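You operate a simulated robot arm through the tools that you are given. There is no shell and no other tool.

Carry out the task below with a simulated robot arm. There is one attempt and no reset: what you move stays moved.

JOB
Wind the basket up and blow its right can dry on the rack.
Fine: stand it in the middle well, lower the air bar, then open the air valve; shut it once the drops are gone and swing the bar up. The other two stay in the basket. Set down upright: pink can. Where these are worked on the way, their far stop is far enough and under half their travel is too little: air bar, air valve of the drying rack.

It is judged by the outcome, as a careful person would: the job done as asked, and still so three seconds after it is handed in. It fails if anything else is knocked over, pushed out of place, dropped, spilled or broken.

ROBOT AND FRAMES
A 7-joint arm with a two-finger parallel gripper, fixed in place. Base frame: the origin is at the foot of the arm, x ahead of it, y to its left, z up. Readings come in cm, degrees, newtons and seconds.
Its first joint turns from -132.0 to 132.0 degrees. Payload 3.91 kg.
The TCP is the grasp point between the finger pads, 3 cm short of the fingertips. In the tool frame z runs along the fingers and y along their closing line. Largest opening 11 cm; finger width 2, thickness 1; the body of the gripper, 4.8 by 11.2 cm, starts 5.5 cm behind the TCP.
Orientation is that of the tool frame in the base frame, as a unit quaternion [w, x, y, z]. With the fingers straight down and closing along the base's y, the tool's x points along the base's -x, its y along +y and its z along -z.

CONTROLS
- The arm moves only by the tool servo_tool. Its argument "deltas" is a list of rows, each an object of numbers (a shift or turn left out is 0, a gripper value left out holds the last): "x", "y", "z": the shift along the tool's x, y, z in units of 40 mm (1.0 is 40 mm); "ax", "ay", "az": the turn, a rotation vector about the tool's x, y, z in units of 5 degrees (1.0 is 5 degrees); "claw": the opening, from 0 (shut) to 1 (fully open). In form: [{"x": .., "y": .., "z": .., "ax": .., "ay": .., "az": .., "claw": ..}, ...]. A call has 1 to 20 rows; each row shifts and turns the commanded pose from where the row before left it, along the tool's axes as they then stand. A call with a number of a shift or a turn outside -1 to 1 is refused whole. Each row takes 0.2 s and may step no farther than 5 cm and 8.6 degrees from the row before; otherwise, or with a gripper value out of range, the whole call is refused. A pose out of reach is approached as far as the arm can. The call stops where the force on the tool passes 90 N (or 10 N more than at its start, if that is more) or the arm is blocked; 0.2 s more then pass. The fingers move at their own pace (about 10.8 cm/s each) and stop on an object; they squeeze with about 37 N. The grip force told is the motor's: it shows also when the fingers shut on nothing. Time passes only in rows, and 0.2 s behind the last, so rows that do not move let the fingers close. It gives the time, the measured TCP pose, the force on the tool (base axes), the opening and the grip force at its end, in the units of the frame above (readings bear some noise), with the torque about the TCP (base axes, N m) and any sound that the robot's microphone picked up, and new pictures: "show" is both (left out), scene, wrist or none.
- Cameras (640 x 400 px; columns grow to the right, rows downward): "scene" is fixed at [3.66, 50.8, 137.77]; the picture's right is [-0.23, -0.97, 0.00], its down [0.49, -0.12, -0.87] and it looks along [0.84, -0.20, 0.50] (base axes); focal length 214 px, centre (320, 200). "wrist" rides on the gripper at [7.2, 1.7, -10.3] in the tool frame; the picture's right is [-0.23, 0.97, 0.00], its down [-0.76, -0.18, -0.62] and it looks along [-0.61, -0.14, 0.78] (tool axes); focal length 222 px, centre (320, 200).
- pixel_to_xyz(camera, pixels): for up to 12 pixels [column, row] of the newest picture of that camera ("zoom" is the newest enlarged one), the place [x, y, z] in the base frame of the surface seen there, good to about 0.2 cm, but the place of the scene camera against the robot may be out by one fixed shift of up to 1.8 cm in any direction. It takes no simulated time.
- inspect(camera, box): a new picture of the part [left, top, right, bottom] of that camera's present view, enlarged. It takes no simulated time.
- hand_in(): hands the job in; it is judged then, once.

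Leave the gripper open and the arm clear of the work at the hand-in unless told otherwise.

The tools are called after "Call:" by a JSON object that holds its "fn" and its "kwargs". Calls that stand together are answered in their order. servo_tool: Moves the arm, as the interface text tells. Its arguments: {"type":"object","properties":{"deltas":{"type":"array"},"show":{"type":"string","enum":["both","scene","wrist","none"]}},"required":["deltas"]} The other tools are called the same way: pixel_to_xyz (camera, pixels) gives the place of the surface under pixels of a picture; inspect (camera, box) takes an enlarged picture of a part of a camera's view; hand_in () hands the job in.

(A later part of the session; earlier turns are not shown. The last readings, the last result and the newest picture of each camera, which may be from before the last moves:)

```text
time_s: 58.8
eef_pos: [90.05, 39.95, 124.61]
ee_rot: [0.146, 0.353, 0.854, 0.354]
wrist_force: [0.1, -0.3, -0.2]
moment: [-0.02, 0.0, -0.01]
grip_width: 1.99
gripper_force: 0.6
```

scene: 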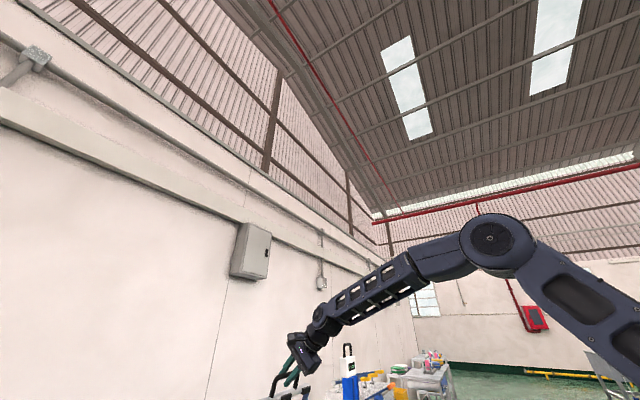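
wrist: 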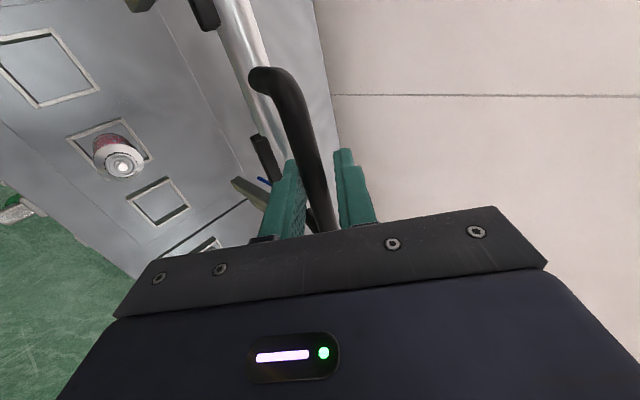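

The bar comes along almost without load. Check the rod's place against the fingers.

Call:
{"fn": "pixel_to_xyz", "kwargs": {"camera": "wrist", "pixels": [[300, 120], [308, 150], [315, 180], [324, 220], [275, 78], [270, 150], [345, 165], [290, 180], [250, 60], [240, 30]]}}

Call:
{"fn": "inspect", "kwargs": {"camera": "wrist", "box": [230, 50, 390, 240]}}

```text
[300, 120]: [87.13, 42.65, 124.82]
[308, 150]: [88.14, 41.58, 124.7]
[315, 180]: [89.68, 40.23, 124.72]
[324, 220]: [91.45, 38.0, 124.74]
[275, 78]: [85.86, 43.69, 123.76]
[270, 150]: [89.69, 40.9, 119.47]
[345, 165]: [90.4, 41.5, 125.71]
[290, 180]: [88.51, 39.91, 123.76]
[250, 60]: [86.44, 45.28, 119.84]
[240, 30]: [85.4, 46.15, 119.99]
```

```text
2.11 times, centred on (310, 145) of wrist
```

zoom: 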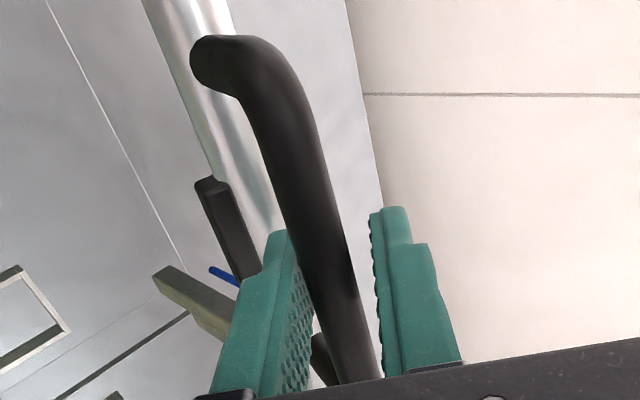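

Rod at (92.3,124.2), just as modelled. Continue from 20° to 50°.

Call:
{"fn": "servo_tool", "kwargs": {"deltas": [{"y": -0.37, "z": -0.178}, {"y": -0.37, "z": -0.178}, {"y": -0.395, "z": -0.11}, {"y": -0.395, "z": -0.11}, {"y": -0.409, "z": -0.04}, {"y": -0.409, "z": -0.04}], "show": "wrist"}}

```text
time_s: 60.2
eef_pos: [84.14, 33.84, 119.93]
ee_rot: [0.146, 0.353, 0.854, 0.354]
wrist_force: [-0.9, -1.9, -1.4]
moment: [-0.04, -0.02, 0.0]
grip_width: 2.08
gripper_force: 1.0
```

wrist: 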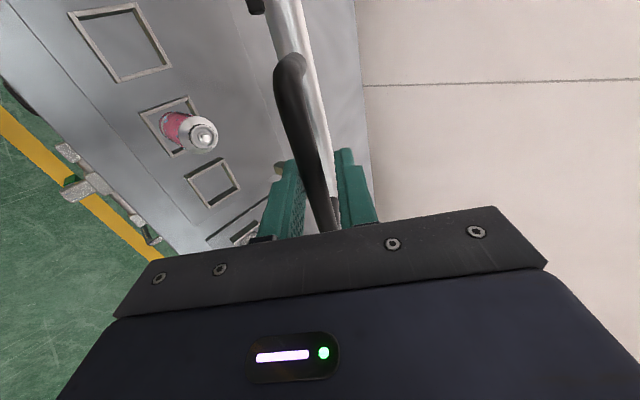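

The rod stays between the pads. Continue 50° to 75°.

Call:
{"fn": "servo_tool", "kwargs": {"deltas": [{"y": -0.41, "z": 0.03}, {"y": -0.41, "z": 0.03}, {"y": -0.398, "z": 0.102}, {"y": -0.398, "z": 0.102}, {"y": -0.374, "z": 0.17}], "show": "wrist"}}

```text
time_s: 61.4
eef_pos: [81.16, 30.65, 113.06]
ee_rot: [0.147, 0.353, 0.854, 0.353]
wrist_force: [-1.3, -1.7, -2.0]
moment: [-0.07, 0.0, 0.0]
grip_width: 2.14
gripper_force: 1.6
```

wrist: 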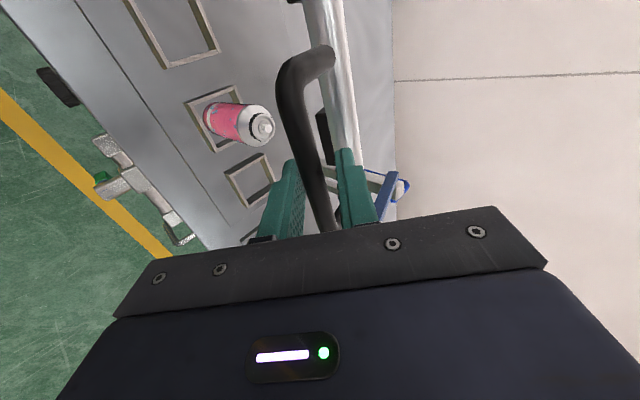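

Nearly horizontal now. Continue to ≈90° slowly, watching for the stop.

Call:
{"fn": "servo_tool", "kwargs": {"deltas": [{"y": -0.374, "z": 0.17}, {"y": -0.339, "z": 0.232}, {"y": -0.339, "z": 0.232}, {}], "show": "wrist"}}

```text
time_s: 62.4
eef_pos: [80.14, 29.83, 108.31]
ee_rot: [0.147, 0.353, 0.853, 0.354]
wrist_force: [-2.2, -2.7, -2.9]
moment: [-0.13, 0.01, 0.0]
grip_width: 2.18
gripper_force: 1.9
```

wrist: 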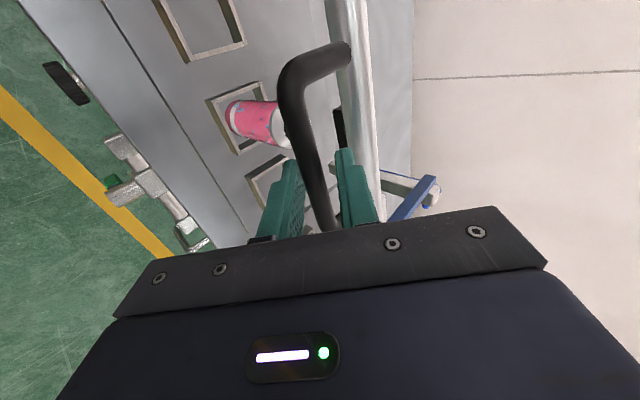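

At about 90° without a stop yet. Measure bar, handle and can top.

Call:
{"fn": "pixel_to_xyz", "kwargs": {"camera": "wrist", "pixels": [[345, 55], [360, 130], [355, 90], [338, 125], [300, 110], [312, 170], [330, 50], [272, 125], [282, 125], [400, 200], [425, 190], [432, 200]]}}

Call:
{"fn": "inspect", "kwargs": {"camera": "wrist", "box": [200, 20, 460, 230]}}

```text
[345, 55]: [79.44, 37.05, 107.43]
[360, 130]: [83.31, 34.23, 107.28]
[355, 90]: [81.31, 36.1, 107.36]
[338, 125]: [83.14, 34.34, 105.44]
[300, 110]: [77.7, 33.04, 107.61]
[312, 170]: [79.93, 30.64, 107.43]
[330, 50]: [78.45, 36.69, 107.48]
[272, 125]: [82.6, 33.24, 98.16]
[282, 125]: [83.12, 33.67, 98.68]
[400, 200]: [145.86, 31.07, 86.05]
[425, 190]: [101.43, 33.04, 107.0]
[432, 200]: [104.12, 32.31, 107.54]
```

```text
1.90 times, centred on (330, 125) of wrist
```

zoom: 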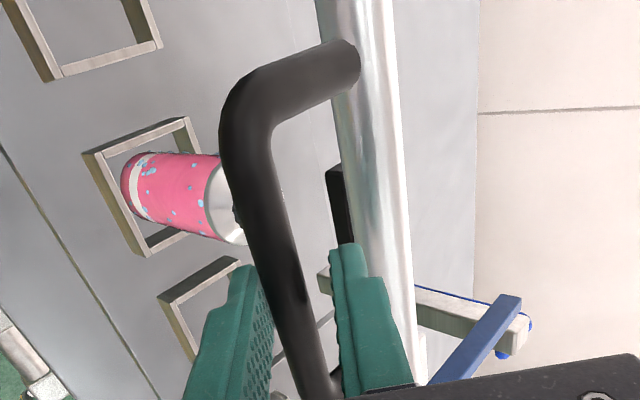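

The bar is level over the can (bar top z 107.3, nozzles ≈ 105, can top ≈ 100). I'll ease down a few degrees more to find the stop.

Call:
{"fn": "servo_tool", "kwargs": {"deltas": [{"y": -0.12, "z": 0.093}, {"y": -0.12, "z": 0.093}, {}], "show": "wrist"}}

```text
time_s: 63.2
eef_pos: [80.09, 29.87, 107.14]
ee_rot: [0.146, 0.353, 0.853, 0.354]
wrist_force: [0.2, -0.2, -0.6]
moment: [0.01, 0.02, -0.03]
grip_width: 2.02
gripper_force: 0.1
```

wrist: 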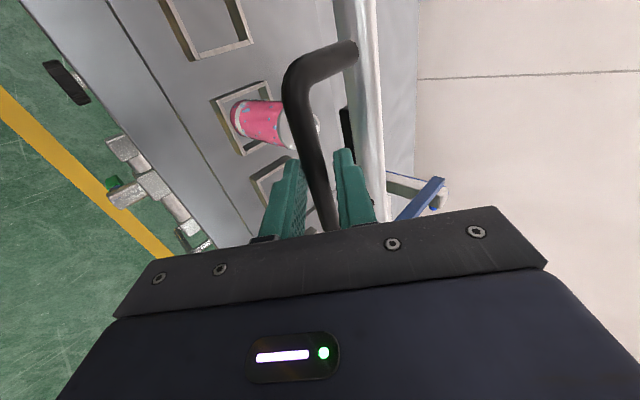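

Call:
{"fn": "pixel_to_xyz", "kwargs": {"camera": "wrist", "pixels": [[350, 55], [365, 130], [318, 170], [305, 110], [430, 190], [346, 125]]}}

Call:
{"fn": "inspect", "kwargs": {"camera": "wrist", "box": [230, 60, 460, 240]}}

```text
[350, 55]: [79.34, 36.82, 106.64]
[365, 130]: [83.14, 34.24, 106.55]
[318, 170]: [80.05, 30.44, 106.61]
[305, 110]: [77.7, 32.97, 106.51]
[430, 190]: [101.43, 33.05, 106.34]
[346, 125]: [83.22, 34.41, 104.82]
```

```text
2.22 times, centred on (345, 150) of wrist
```

zoom: 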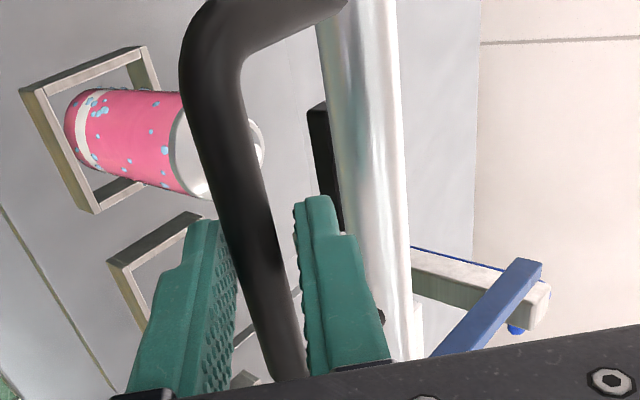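

The bar dropped 0.75 cm and no longer loads the tool. Press a bit more with the upper finger to confirm it is on its stop.

Call:
{"fn": "servo_tool", "kwargs": {"deltas": [{"y": -0.1, "z": 0.07}, {"y": -0.08, "z": 0.05}, {}], "show": "none"}}

Call:
{"fn": "pixel_to_xyz", "kwargs": {"camera": "wrist", "pixels": [[350, 55], [365, 130], [318, 170]]}}

```text
time_s: 64.0
eef_pos: [79.95, 29.7, 106.42]
ee_rot: [0.146, 0.353, 0.853, 0.354]
wrist_force: [3.6, 2.8, 10.6]
moment: [0.02, -0.19, -0.01]
grip_width: 2.51
gripper_force: 5.1
```

```text
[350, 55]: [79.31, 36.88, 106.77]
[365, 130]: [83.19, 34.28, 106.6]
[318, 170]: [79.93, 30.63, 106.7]
```

On its stop: 10 N back-pressure and the bar doesn't move further. Ease off, open slightly and withdraw along the fingers' axis.

Call:
{"fn": "servo_tool", "kwargs": {"deltas": [{"y": 0.12, "claw": 0.28}, {"claw": 0.28}, {"z": -0.3}, {"z": -0.6}, {"z": -0.8}, {"z": -0.8}], "show": "both"}}

```text
time_s: 65.4
eef_pos: [75.2, 24.97, 113.67]
ee_rot: [0.147, 0.354, 0.854, 0.353]
wrist_force: [1.7, 0.1, -0.4]
moment: [0.04, 0.01, 0.02]
grip_width: 3.06
gripper_force: 0.1
```

scene: 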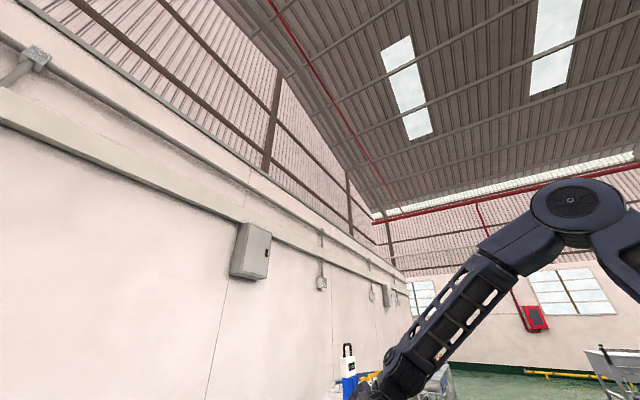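
wrist: 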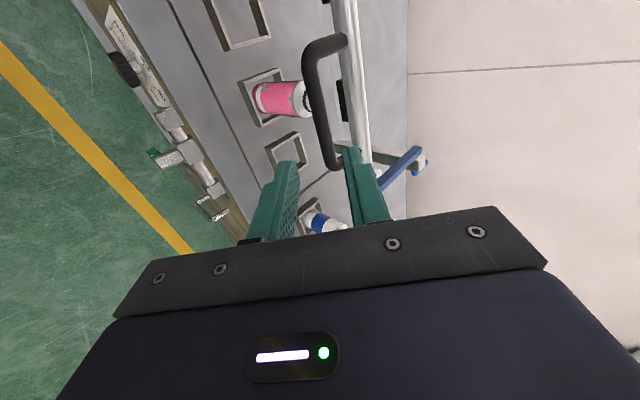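

The bar stays down over the can. Now the air valve: I'll back off toward me, tilt the tool nearer to horizontal, shut the claw, and come down in front of the bench to the left of the hanging lever.

Call:
{"fn": "servo_tool", "kwargs": {"deltas": [{"y": -0.7, "z": -0.7}, {"y": -0.7, "z": -0.7}, {"y": -0.7, "z": -0.7}, {"y": -0.7, "z": -0.7, "claw": 0}, {"ax": -1}, {"ax": -1}, {"ax": -1}, {"ax": -1}, {"y": -0.86, "z": 0.402}, {"y": -0.86, "z": 0.402}, {"y": -0.86, "z": 0.402}, {"y": -0.86, "z": 0.402}, {"y": -0.86, "z": 0.402}], "show": "both"}}

```text
time_s: 68.2
eef_pos: [64.64, 13.78, 94.72]
ee_rot: [0.206, 0.323, 0.779, 0.497]
wrist_force: [0.5, -1.3, 1.0]
moment: [0.04, 0.02, 0.12]
grip_width: 0.0
gripper_force: 37.0
out of reach, approached as far as the arm can: row 12
```

scene: 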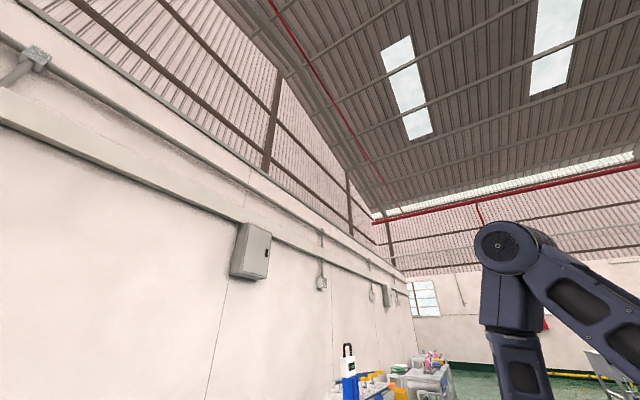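
wrist: 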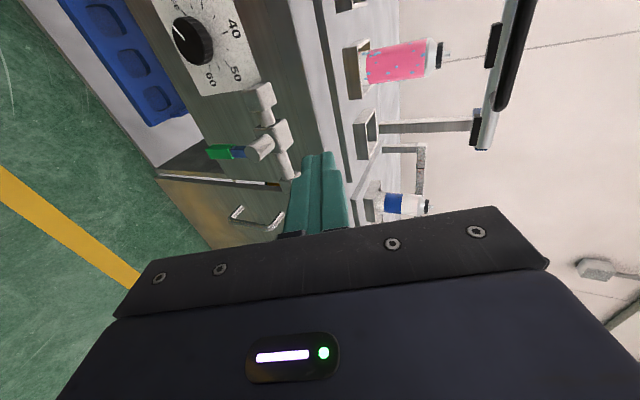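

One pose was at the reach limit (too close to the base), so I'll go forward a bit before descending. First measure the lever from this view: green tab (220,152), shaft (258,150).

Call:
{"fn": "inspect", "kwargs": {"camera": "wrist", "box": [180, 70, 340, 220]}}

Call:
{"fn": "pixel_to_xyz", "kwargs": {"camera": "wrist", "pixels": [[212, 151], [222, 152], [240, 152], [258, 148], [270, 140], [222, 147], [222, 158], [285, 165], [262, 95], [290, 160], [195, 45], [250, 155]]}}

```text
2.67 times, centred on (260, 145) of wrist
```

zoom: 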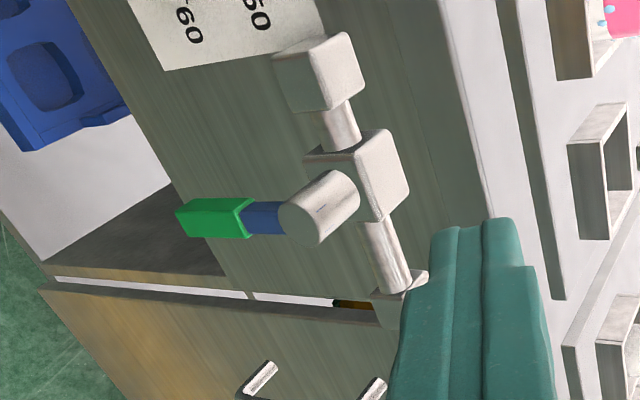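

```text
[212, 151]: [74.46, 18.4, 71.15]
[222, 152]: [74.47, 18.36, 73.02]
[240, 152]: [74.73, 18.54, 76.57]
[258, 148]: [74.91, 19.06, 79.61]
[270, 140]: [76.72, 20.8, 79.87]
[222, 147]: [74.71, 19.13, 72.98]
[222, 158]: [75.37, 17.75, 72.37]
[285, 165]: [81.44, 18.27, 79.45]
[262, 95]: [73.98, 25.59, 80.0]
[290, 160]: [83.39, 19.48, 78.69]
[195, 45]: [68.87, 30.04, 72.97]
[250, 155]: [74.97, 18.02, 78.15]
```

Lever: pivot ≈ (u 40, z 78.8), tab hangs to z 70 in the plane n≈66. I'll go forward 5 cm, descend to z≈76 left of the lever.

Call:
{"fn": "servo_tool", "kwargs": {"deltas": [{"y": 0.265, "z": 0.566}, {"y": 0.265, "z": 0.566}, {"y": -0.838, "z": 0.391}, {"y": -0.838, "z": 0.391}, {"y": -0.838, "z": 0.391}, {"y": -0.838, "z": 0.391}, {"y": -0.838, "z": 0.391}, {}], "show": "wrist"}}

```text
time_s: 70.0
eef_pos: [68.16, 17.55, 76.05]
ee_rot: [0.206, 0.323, 0.779, 0.497]
wrist_force: [-0.4, 0.6, 0.5]
moment: [-0.02, 0.0, 0.01]
grip_width: 0.0
gripper_force: 36.8
```

wrist: 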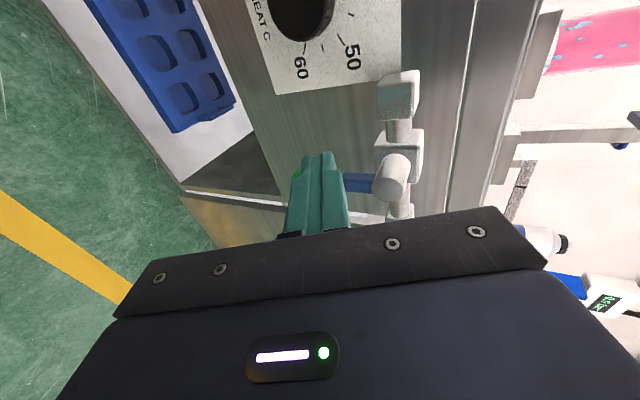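

Now forward so that the shut fingertips reach just past the lever's plane, still 2.5 cm left of it.

Call:
{"fn": "servo_tool", "kwargs": {"deltas": [{"y": -0.1, "z": 0.6}, {"y": -0.1, "z": 0.6}, {}], "show": "wrist"}}

```text
time_s: 70.8
eef_pos: [70.92, 20.23, 73.5]
ee_rot: [0.206, 0.323, 0.779, 0.497]
wrist_force: [-0.8, 0.6, 0.2]
moment: [0.02, 0.0, 0.0]
grip_width: 0.0
gripper_force: 37.6
```

wrist: 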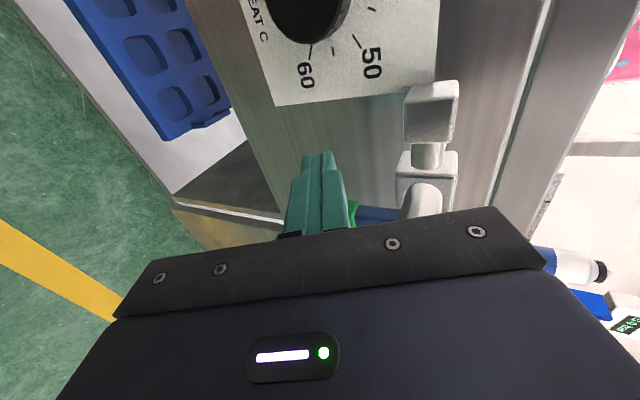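

Now push gently right (3.5–4 cm) and see whether the lever gives that way.

Call:
{"fn": "servo_tool", "kwargs": {"deltas": [{"x": -0.5}, {"x": -0.2}, {"x": -0.15}, {"x": -0.1}, {}], "show": "wrist"}}

```text
time_s: 72.0
eef_pos: [73.66, 17.63, 73.48]
ee_rot: [0.206, 0.323, 0.779, 0.497]
wrist_force: [-3.7, 0.0, -0.3]
moment: [0.03, -0.03, 0.0]
grip_width: 0.0
gripper_force: 37.2
```

wrist: 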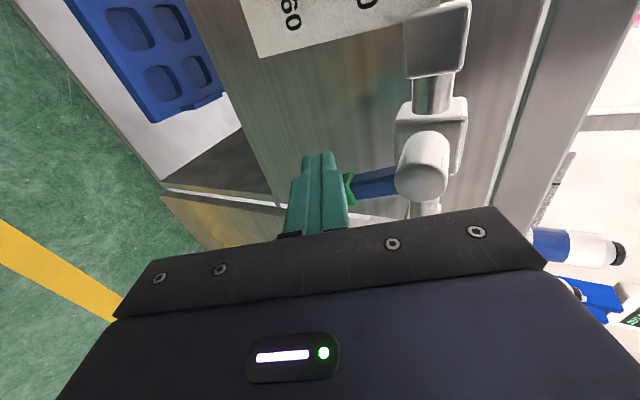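

Only ~3 N resistance; the lever seems to tilt. Enlarge to check.

Call:
{"fn": "inspect", "kwargs": {"camera": "wrist", "box": [280, 110, 480, 240]}}

Call:
{"fn": "pixel_to_xyz", "kwargs": {"camera": "wrist", "pixels": [[352, 188], [365, 185], [380, 182], [392, 180], [420, 165], [365, 175], [365, 195]]}}

```text
3.08 times, centred on (380, 175) of wrist
```

zoom: 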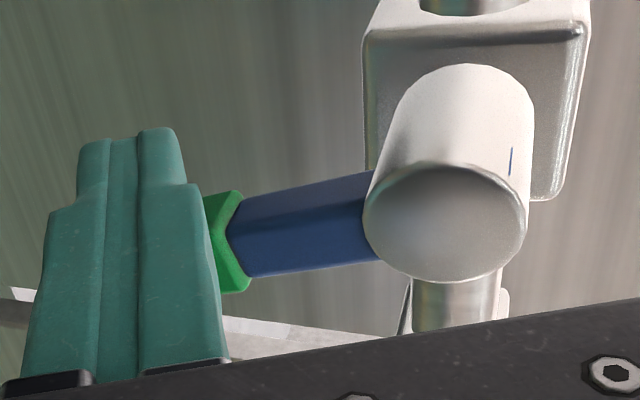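

```text
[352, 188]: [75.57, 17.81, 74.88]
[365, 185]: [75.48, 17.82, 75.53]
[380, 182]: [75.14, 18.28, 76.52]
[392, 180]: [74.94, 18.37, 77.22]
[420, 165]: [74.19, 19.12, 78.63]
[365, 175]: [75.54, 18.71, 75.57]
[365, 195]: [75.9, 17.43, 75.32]
```

The lever turns right easily (≈20° now). Continue its arc: right and increasingly up.

Call:
{"fn": "servo_tool", "kwargs": {"deltas": [{"x": -0.45, "y": 0.011, "z": -0.005}, {"x": -0.37, "y": 0.129, "z": -0.06}, {"x": -0.335, "y": 0.231, "z": -0.108}, {}], "show": "wrist"}}

```text
time_s: 73.0
eef_pos: [77.01, 14.19, 75.07]
ee_rot: [0.205, 0.322, 0.779, 0.497]
wrist_force: [0.0, -1.0, -0.3]
moment: [0.02, 0.01, 0.0]
grip_width: 0.01
gripper_force: 37.0
```

wrist: 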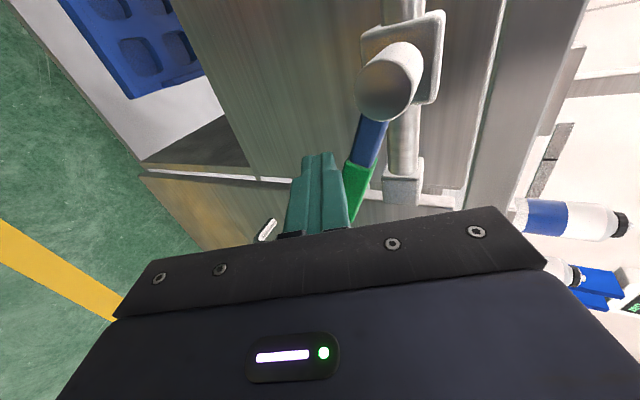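

The lever is now ≈65–70° over. Continue to 90° and the stop.

Call:
{"fn": "servo_tool", "kwargs": {"deltas": [{"x": -0.2575, "y": 0.326, "z": -0.152}, {"x": -0.1075, "y": 0.256, "z": -0.12}, {}], "show": "wrist"}}

```text
time_s: 73.8
eef_pos: [77.91, 13.24, 77.33]
ee_rot: [0.204, 0.323, 0.78, 0.495]
wrist_force: [-4.7, 9.7, -42.8]
moment: [-0.79, 0.14, 0.16]
grip_width: 0.0
gripper_force: 37.0
```

wrist: 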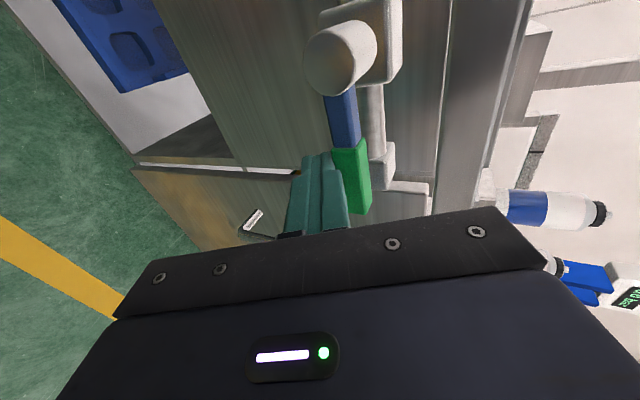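

A firm stop: 43 N down-reaction with the lever horizontal along the pipe. I'll ease off a little, and check for a sound and the lever staying.

Call:
{"fn": "servo_tool", "kwargs": {"deltas": [{"y": -0.14, "z": 0.066}, {"y": -0.23, "z": 0.1}, {}], "show": "wrist"}}

Call:
{"fn": "inspect", "kwargs": {"camera": "wrist", "box": [240, 0, 440, 230]}}

```text
time_s: 74.6
eef_pos: [77.91, 13.25, 76.11]
ee_rot: [0.206, 0.323, 0.778, 0.498]
wrist_force: [1.0, 0.3, -0.3]
moment: [-0.02, 0.01, 0.01]
grip_width: 0.0
gripper_force: 37.1
```

wrist: 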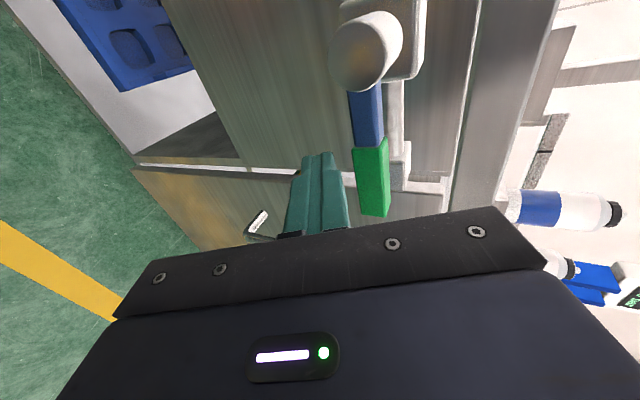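

```text
1.74 times, centred on (340, 115) of wrist
```

zoom: 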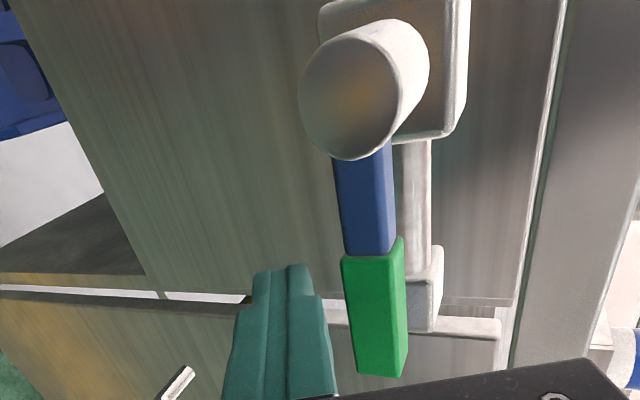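

The lever stays at the open stop. Back off, then rise to watch the drops on the can.

Call:
{"fn": "servo_tool", "kwargs": {"deltas": [{"y": -0.37, "z": -0.79}, {"y": 0.86, "z": -0.4, "x": 0.3}, {"y": 0.86, "z": -0.4, "x": 0.3}, {"y": 0.86, "z": -0.4, "x": 0.3}, {"y": 0.86, "z": -0.4, "x": 0.3}, {"y": 0.86, "z": -0.4, "x": 0.3}], "show": "wrist"}}

Call:
{"fn": "inspect", "kwargs": {"camera": "wrist", "box": [300, 0, 520, 180]}}

```text
time_s: 76.0
eef_pos: [71.4, 15.14, 94.98]
ee_rot: [0.205, 0.323, 0.779, 0.497]
wrist_force: [0.6, 0.5, -0.2]
moment: [0.06, 0.03, -0.01]
grip_width: 0.0
gripper_force: 37.1
```

wrist: 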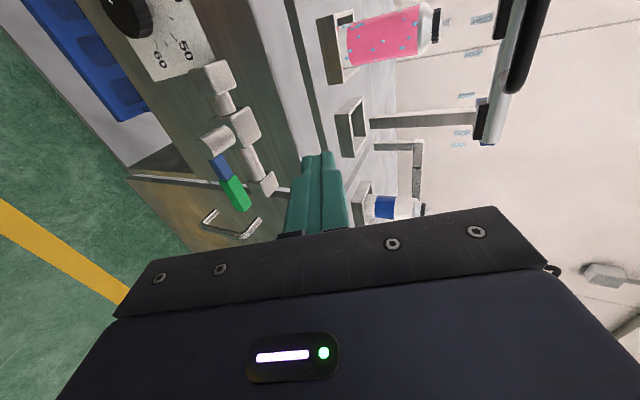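

```text
2.22 times, centred on (410, 90) of wrist
```

zoom: 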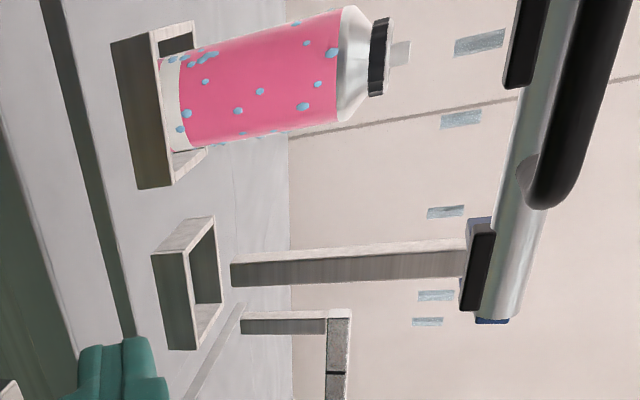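

Pale blue air streaks are now visible under the bar's nozzles: air is on. The can still shows drops. I'll wait 4 s and look again.

Call:
{"fn": "servo_tool", "kwargs": {"deltas": [{}, {}, {}, {}, {}, {}, {}, {}, {}, {}, {}, {}, {}, {}, {}, {}, {}, {}, {}, {}], "show": "wrist"}}

Call:
{"fn": "inspect", "kwargs": {"camera": "wrist", "box": [300, 0, 520, 180]}}

```text
time_s: 80.2
eef_pos: [71.19, 14.95, 95.09]
ee_rot: [0.205, 0.323, 0.779, 0.496]
wrist_force: [0.2, 0.3, 0.4]
moment: [0.0, -0.01, 0.04]
grip_width: 0.01
gripper_force: 37.2
```

wrist: 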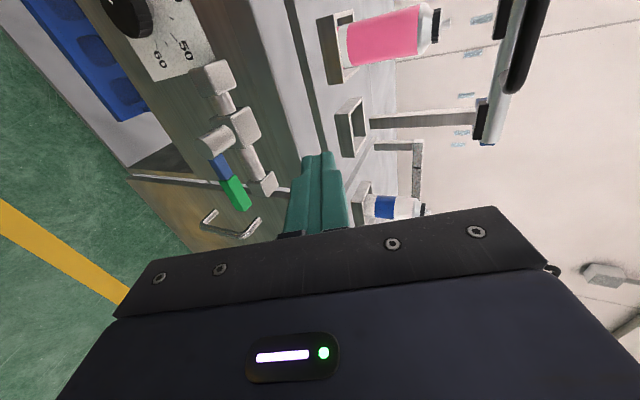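

```text
2.22 times, centred on (410, 90) of wrist
```

zoom: 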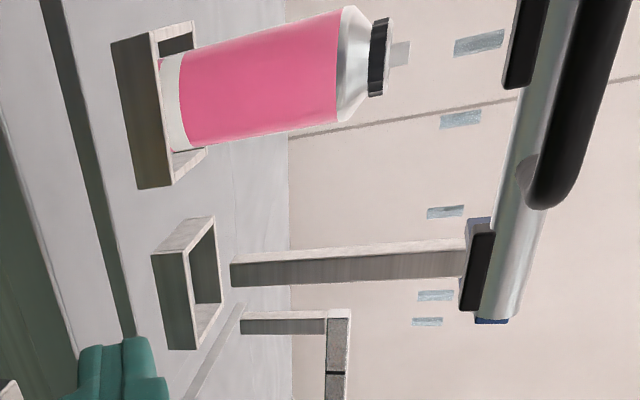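

All drops are gone. Now shut the valve: come down above the horizontal lever's outer half.

Call:
{"fn": "servo_tool", "kwargs": {"deltas": [{"y": -0.906, "z": 0.423, "x": -0.49}, {"y": -0.906, "z": 0.423, "x": -0.49}, {"y": -0.88, "z": 0.411, "x": -0.49}, {"y": 0.18, "z": 0.385}, {"y": 0.18, "z": 0.385}, {}], "show": "wrist"}}

Call:
{"fn": "inspect", "kwargs": {"camera": "wrist", "box": [200, 0, 400, 230]}}

```text
time_s: 81.6
eef_pos: [77.9, 13.18, 83.13]
ee_rot: [0.205, 0.322, 0.779, 0.497]
wrist_force: [0.5, 0.0, -0.5]
moment: [0.0, 0.02, -0.02]
grip_width: 0.01
gripper_force: 36.9
```

wrist: 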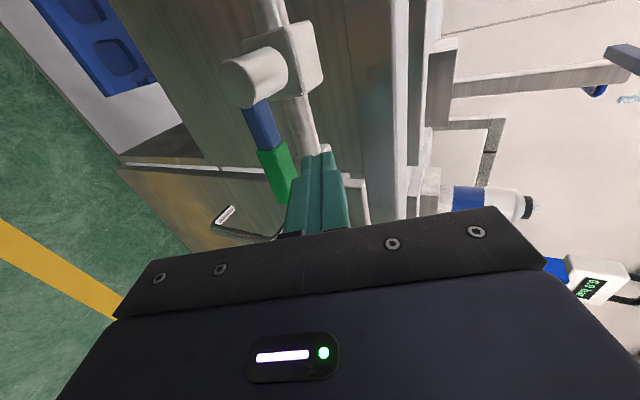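

```text
1.74 times, centred on (300, 115) of wrist
```

zoom: 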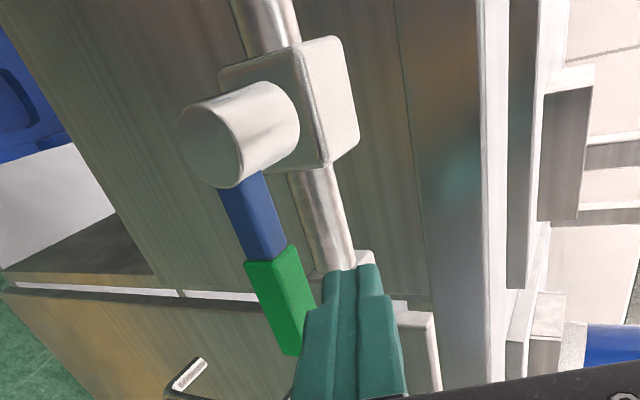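

The shut fingers are above the lever's green tab. Push it down along its arc, first to ≈45°.

Call:
{"fn": "servo_tool", "kwargs": {"deltas": [{"x": 0.015, "y": -0.394, "z": 0.184}, {"x": -0.085, "y": -0.306, "z": 0.143}, {"x": 0.005, "y": -0.34, "z": 0.159}, {"x": 0.11, "y": -0.344, "z": 0.161}, {}], "show": "wrist"}}

```text
time_s: 82.8
eef_pos: [77.68, 13.42, 76.95]
ee_rot: [0.206, 0.323, 0.779, 0.496]
wrist_force: [-0.4, -0.3, 0.2]
moment: [0.0, -0.02, -0.01]
grip_width: 0.01
gripper_force: 37.4
```

wrist: 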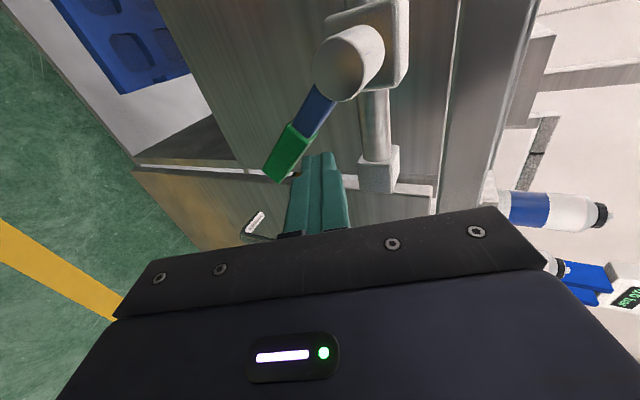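

The lever follows, now at about 45°. Continue to hanging straight down.

Call:
{"fn": "servo_tool", "kwargs": {"deltas": [{"x": 0.225, "y": -0.322, "z": 0.15}, {"x": 0.3375, "y": -0.258, "z": 0.121}, {"x": 0.42, "y": -0.163, "z": 0.076}, {}], "show": "wrist"}}

```text
time_s: 83.8
eef_pos: [75.14, 16.04, 73.87]
ee_rot: [0.208, 0.324, 0.778, 0.496]
wrist_force: [24.5, -22.7, 11.0]
moment: [0.11, -0.18, -0.49]
grip_width: 0.0
gripper_force: 36.7
```

wrist: 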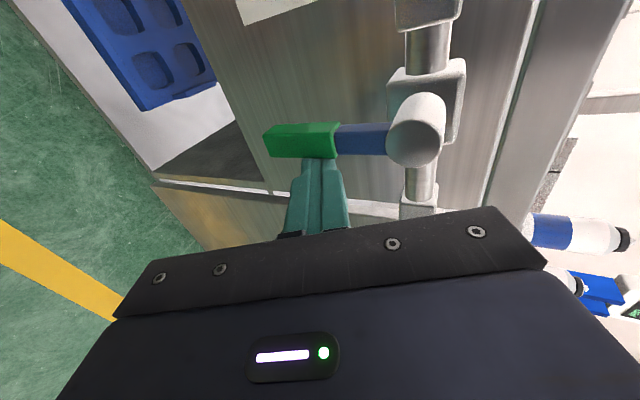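

Stop felt (33 N sideways) with the lever hanging straight down: shut. Ease off to the right, back away and rise to look.

Call:
{"fn": "servo_tool", "kwargs": {"deltas": [{"x": -0.2}, {"x": -0.2}, {"y": -0.37, "z": -0.79}, {"y": 0.86, "z": -0.4, "x": 0.2}, {"y": 0.86, "z": -0.4, "x": 0.3}, {"y": 0.86, "z": -0.4, "x": 0.3}, {"y": 0.86, "z": -0.4, "x": 0.2}, {"y": 0.86, "z": -0.4}], "show": "wrist"}}

Call:
{"fn": "inspect", "kwargs": {"camera": "wrist", "box": [180, 0, 520, 200]}}

```text
time_s: 85.6
eef_pos: [70.6, 15.43, 92.75]
ee_rot: [0.205, 0.324, 0.78, 0.495]
wrist_force: [0.5, 0.3, -0.9]
moment: [0.0, -0.04, 0.02]
grip_width: 0.0
gripper_force: 36.9
```

wrist: 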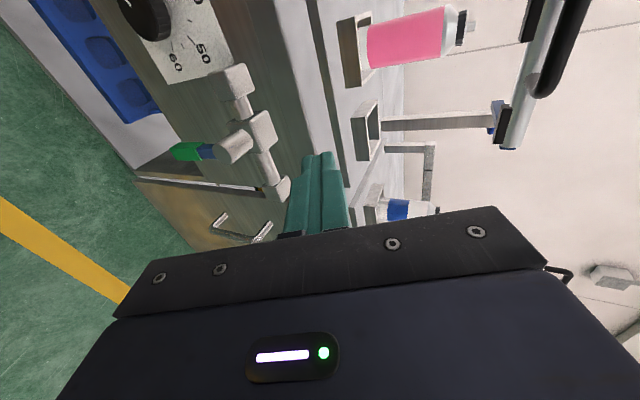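

```text
1.88 times, centred on (350, 100) of wrist
```

zoom: 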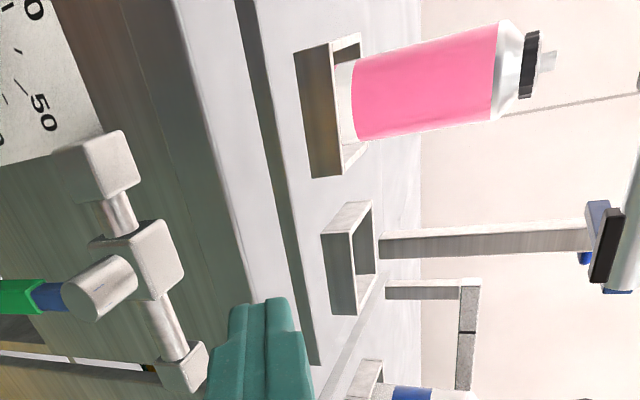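

Valve shut, streaks gone, can dry and upright. Now go back up to the handle: rise, return to the 45° tilt and open the claw to 3 cm in front of the handle.

Call:
{"fn": "servo_tool", "kwargs": {"deltas": [{"y": 0.86, "z": -0.4, "x": 0.15}, {"y": 0.86, "z": -0.4, "x": 0.15}, {"y": 0.86, "z": -0.4, "x": 0.15}, {"y": 0.86, "z": -0.4, "x": 0.15}, {"y": 0.86, "z": -0.4, "x": 0.15}, {"y": 0.86, "z": -0.4, "x": 0.125}, {"ax": 1, "claw": 0.28}, {"ax": 1}, {"ax": 1}, {"ax": 1}, {"y": 0.4, "z": 0.6}, {"y": 0.4, "z": 0.6}, {"y": 0.4, "z": 0.6}, {}], "show": "both"}}

```text
time_s: 88.6
eef_pos: [74.29, 24.02, 113.81]
ee_rot: [0.146, 0.354, 0.853, 0.354]
wrist_force: [-0.4, 0.0, 0.1]
moment: [-0.01, 0.03, -0.01]
grip_width: 3.08
gripper_force: 0.0
```

scene: 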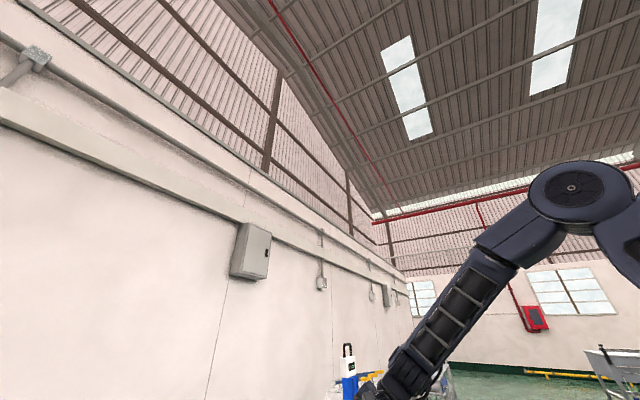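
wrist: 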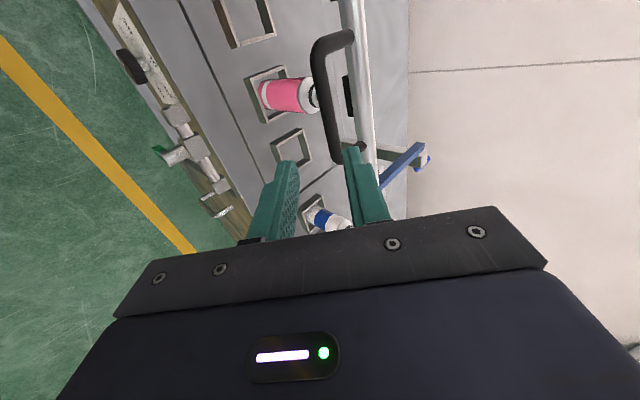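

Measure the handle rod again from here (about (325,120)).

Call:
{"fn": "pixel_to_xyz", "kwargs": {"camera": "wrist", "pixels": [[322, 90], [326, 120], [331, 145], [318, 60], [365, 100], [340, 40], [320, 120], [333, 120], [358, 147], [415, 160]]}}

Call:
{"fn": "inspect", "kwargs": {"camera": "wrist", "box": [240, 20, 440, 220]}}

```text
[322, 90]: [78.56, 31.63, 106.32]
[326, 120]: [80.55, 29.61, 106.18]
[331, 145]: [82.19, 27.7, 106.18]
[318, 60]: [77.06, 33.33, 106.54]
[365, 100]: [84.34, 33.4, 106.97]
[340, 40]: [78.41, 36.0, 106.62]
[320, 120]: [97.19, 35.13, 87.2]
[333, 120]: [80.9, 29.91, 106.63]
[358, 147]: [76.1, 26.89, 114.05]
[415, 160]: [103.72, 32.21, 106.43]
```

```text
2.00 times, centred on (340, 120) of wrist
```

zoom: 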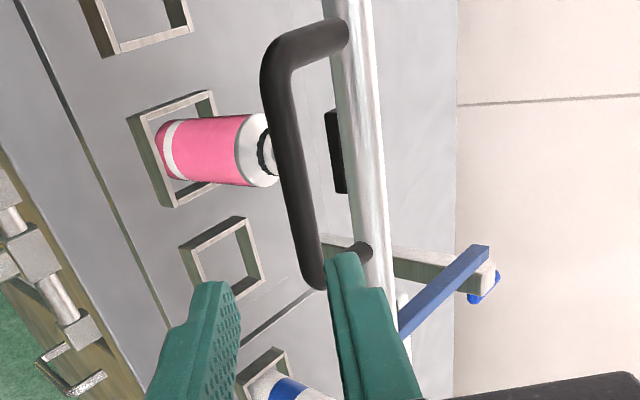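

Rod ≈ (n 78.6, z 105.9). Shift 0.85 cm across, advance 7 cm, then check.

Call:
{"fn": "servo_tool", "kwargs": {"deltas": [{"y": 0.21, "claw": 0.25}, {"z": 0.6}, {"z": 0.6}, {"z": 0.55}, {}], "show": "wrist"}}

Call:
{"fn": "inspect", "kwargs": {"camera": "wrist", "box": [240, 20, 440, 240]}}

Call:
{"fn": "pixel_to_xyz", "kwargs": {"camera": "wrist", "pixels": [[312, 90], [318, 120], [325, 150], [330, 170], [318, 150], [332, 150], [360, 120], [285, 175], [346, 160]]}}

```text
time_s: 89.8
eef_pos: [78.19, 27.83, 109.35]
ee_rot: [0.147, 0.354, 0.854, 0.353]
wrist_force: [-0.4, 0.3, 0.1]
moment: [-0.01, -0.01, -0.01]
grip_width: 2.76
gripper_force: 0.0
```

wrist: 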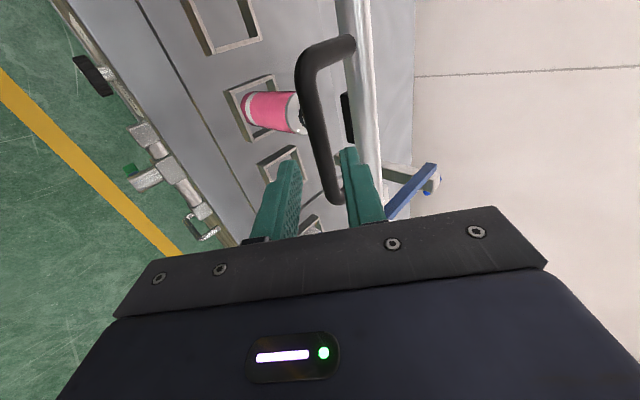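

```text
1.82 times, centred on (340, 130) of wrist
```

zoom: 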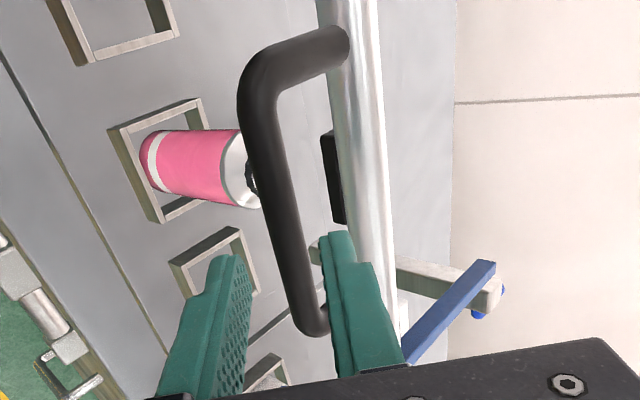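

```text
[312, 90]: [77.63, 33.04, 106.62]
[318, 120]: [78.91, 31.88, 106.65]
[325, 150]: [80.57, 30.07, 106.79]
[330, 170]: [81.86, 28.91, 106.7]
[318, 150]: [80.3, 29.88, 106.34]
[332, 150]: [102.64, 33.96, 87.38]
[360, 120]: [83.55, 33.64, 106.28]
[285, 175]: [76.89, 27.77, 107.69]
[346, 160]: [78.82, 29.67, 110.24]
```

Aligned (0.06 cm off). Advance 3.5 cm so that the rod is between the pads.

Call:
{"fn": "servo_tool", "kwargs": {"deltas": [{"z": 0.45}, {"z": 0.43}, {}], "show": "wrist"}}

Call:
{"fn": "inspect", "kwargs": {"camera": "wrist", "box": [240, 20, 440, 240]}}

```text
time_s: 90.6
eef_pos: [80.01, 29.64, 107.01]
ee_rot: [0.147, 0.353, 0.854, 0.353]
wrist_force: [0.8, 0.8, 0.5]
moment: [-0.01, 0.0, 0.05]
grip_width: 2.74
gripper_force: 0.0
```

wrist: 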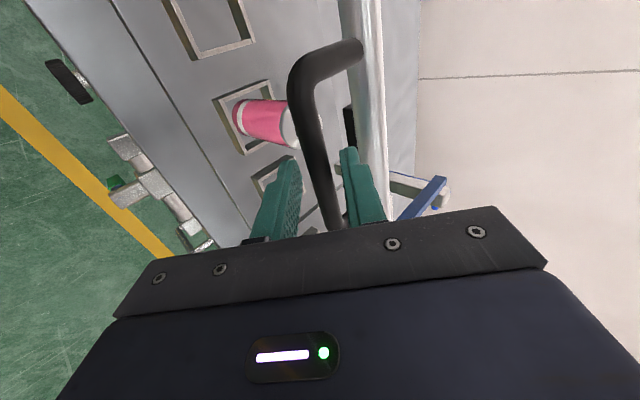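

```text
1.82 times, centred on (340, 130) of wrist
```

zoom: 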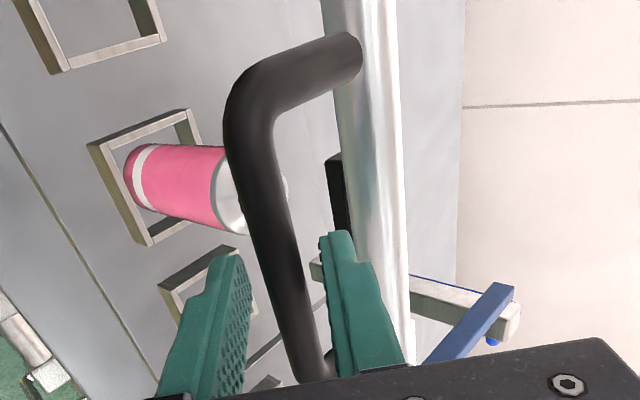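

The rod is between the pads, clear of the bar. Narrow the claw to ~2 cm and swing up the first 30°.

Call:
{"fn": "servo_tool", "kwargs": {"deltas": [{"claw": 0.18}, {"claw": 0.18}, {"y": 0.314, "z": -0.262}, {"y": 0.314, "z": -0.262}, {"y": 0.355, "z": -0.206}, {"y": 0.355, "z": -0.206}, {"y": 0.385, "z": -0.14}, {"y": 0.385, "z": -0.14}], "show": "wrist"}}

```text
time_s: 92.4
eef_pos: [81.76, 31.36, 116.47]
ee_rot: [0.146, 0.354, 0.853, 0.354]
wrist_force: [-1.1, -1.2, -2.6]
moment: [-0.02, 0.05, 0.05]
grip_width: 2.13
gripper_force: 1.0
```

wrist: 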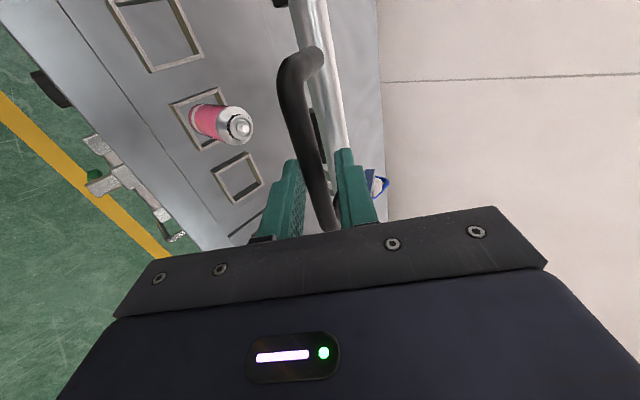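

The bar lifts with ~3 N, can undisturbed. Continue 30° to 70°.

Call:
{"fn": "servo_tool", "kwargs": {"deltas": [{"y": 0.403, "z": -0.07}, {"y": 0.403, "z": -0.07}, {"y": 0.41, "z": 0}, {"y": 0.41, "z": 0}, {"y": 0.403, "z": 0.07}, {"y": 0.403, "z": 0.07}, {"y": 0.385, "z": 0.14}, {"y": 0.385, "z": 0.14}], "show": "wrist"}}

```text
time_s: 94.2
eef_pos: [88.72, 38.25, 124.61]
ee_rot: [0.147, 0.353, 0.854, 0.353]
wrist_force: [-0.7, -0.8, -2.0]
moment: [0.04, 0.05, 0.01]
grip_width: 2.09
gripper_force: 0.9
```

wrist: 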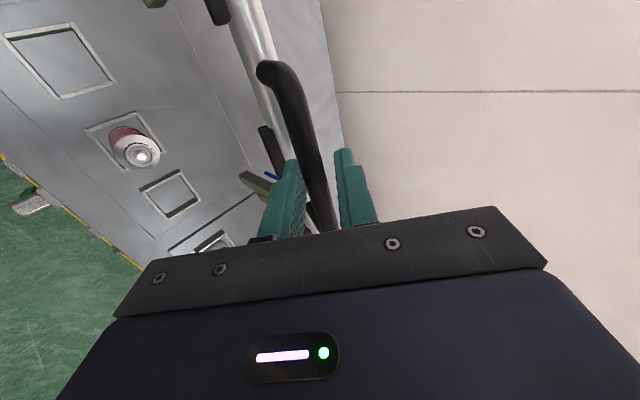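

Continue to the upright stop (≈95°).

Call:
{"fn": "servo_tool", "kwargs": {"deltas": [{"y": 0.355, "z": 0.206}, {"y": 0.355, "z": 0.206}, {"y": 0.314, "z": 0.262}, {"y": 0.314, "z": 0.262}, {"y": 0.155, "z": 0.17}, {"y": 0.155, "z": 0.17}, {}], "show": "wrist"}}

Call:
{"fn": "pixel_to_xyz", "kwargs": {"camera": "wrist", "pixels": [[290, 110], [300, 140], [308, 170], [316, 200], [270, 110], [250, 60]]}}

Call:
{"fn": "inspect", "kwargs": {"camera": "wrist", "box": [200, 20, 400, 240]}}

```text
time_s: 95.8
eef_pos: [94.54, 44.13, 125.58]
ee_rot: [0.147, 0.353, 0.854, 0.353]
wrist_force: [-0.3, -0.8, 0.6]
moment: [0.01, 0.0, 0.04]
grip_width: 1.95
gripper_force: 0.2
```

wrist: 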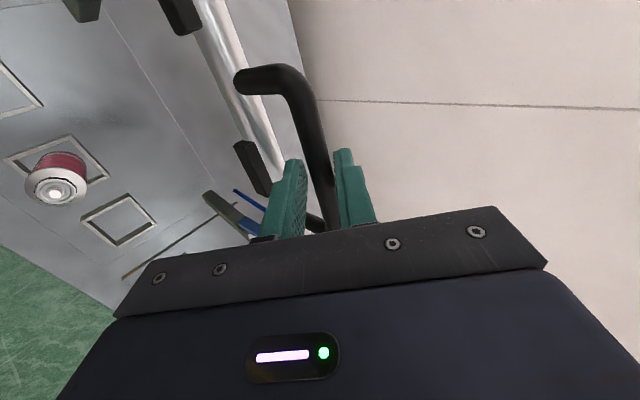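

```text
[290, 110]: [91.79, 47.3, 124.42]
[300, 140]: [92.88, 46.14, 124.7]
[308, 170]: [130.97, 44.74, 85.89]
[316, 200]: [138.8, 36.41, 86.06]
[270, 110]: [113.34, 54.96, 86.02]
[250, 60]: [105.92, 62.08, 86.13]
```

```text
1.82 times, centred on (300, 130) of wrist
```

zoom: 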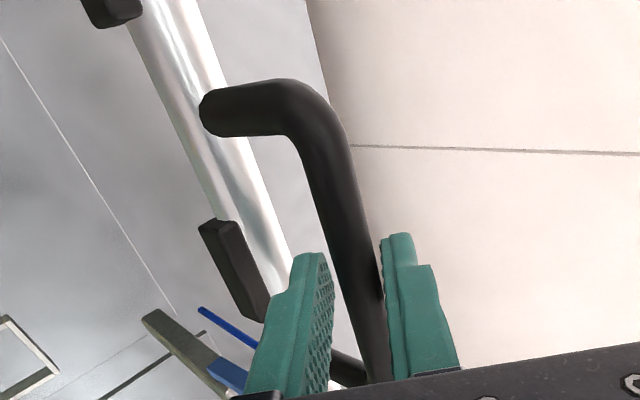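

Measure the rod's resting place now, more on its centre.

Call:
{"fn": "pixel_to_xyz", "kwargs": {"camera": "wrist", "pixels": [[307, 130], [310, 140], [303, 115], [316, 160], [298, 100], [260, 80], [240, 100], [250, 150], [255, 120]]}}

```text
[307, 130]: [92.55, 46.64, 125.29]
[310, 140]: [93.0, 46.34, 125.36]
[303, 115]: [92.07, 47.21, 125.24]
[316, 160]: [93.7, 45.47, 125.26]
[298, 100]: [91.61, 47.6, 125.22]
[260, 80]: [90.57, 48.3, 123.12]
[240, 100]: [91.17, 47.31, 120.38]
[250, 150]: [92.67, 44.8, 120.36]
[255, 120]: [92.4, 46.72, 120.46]
```

The rod is back exactly where it was at the start (n 98.4, z 125.3 on its surface). Press lightly to confirm it is at the stop.

Call:
{"fn": "servo_tool", "kwargs": {"deltas": [{"y": 0.12}, {"y": 0.06}, {}], "show": "none"}}

```text
time_s: 96.6
eef_pos: [94.94, 44.65, 126.13]
ee_rot: [0.146, 0.353, 0.855, 0.352]
wrist_force: [-7.2, -5.2, -8.9]
moment: [-0.04, 0.2, -0.08]
grip_width: 2.59
gripper_force: 5.3
```

Against the stop (12 N). Ease off, open slightly, withdraw along the fingers' axis.

Call:
{"fn": "servo_tool", "kwargs": {"deltas": [{"y": -0.15, "claw": 0.26}, {"claw": 0.26}, {"z": -0.3}, {"z": -0.6}, {"z": -0.8}, {"z": -0.8}, {"z": -0.8}, {"y": -0.5, "z": -0.6}, {"y": -0.5, "z": -0.6}], "show": "both"}}

```text
time_s: 98.6
eef_pos: [83.49, 33.22, 135.7]
ee_rot: [0.147, 0.353, 0.854, 0.353]
wrist_force: [0.8, 0.3, -0.5]
moment: [0.01, 0.03, 0.02]
grip_width: 2.84
gripper_force: 0.2
```

scene: 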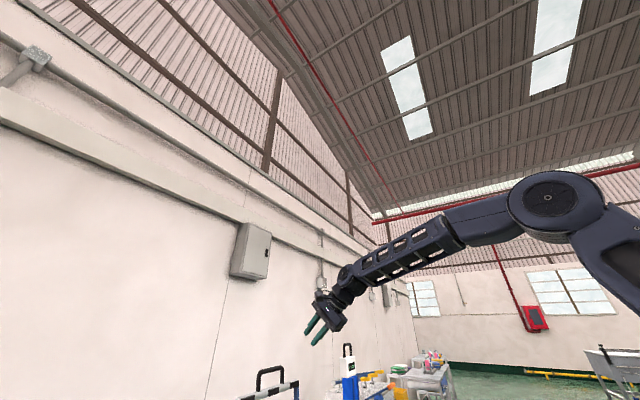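
wrist: 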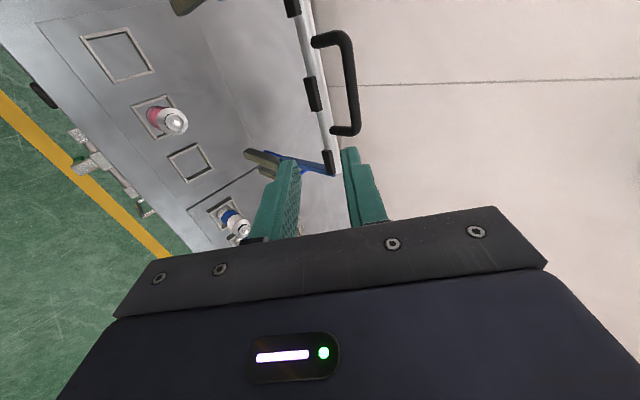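

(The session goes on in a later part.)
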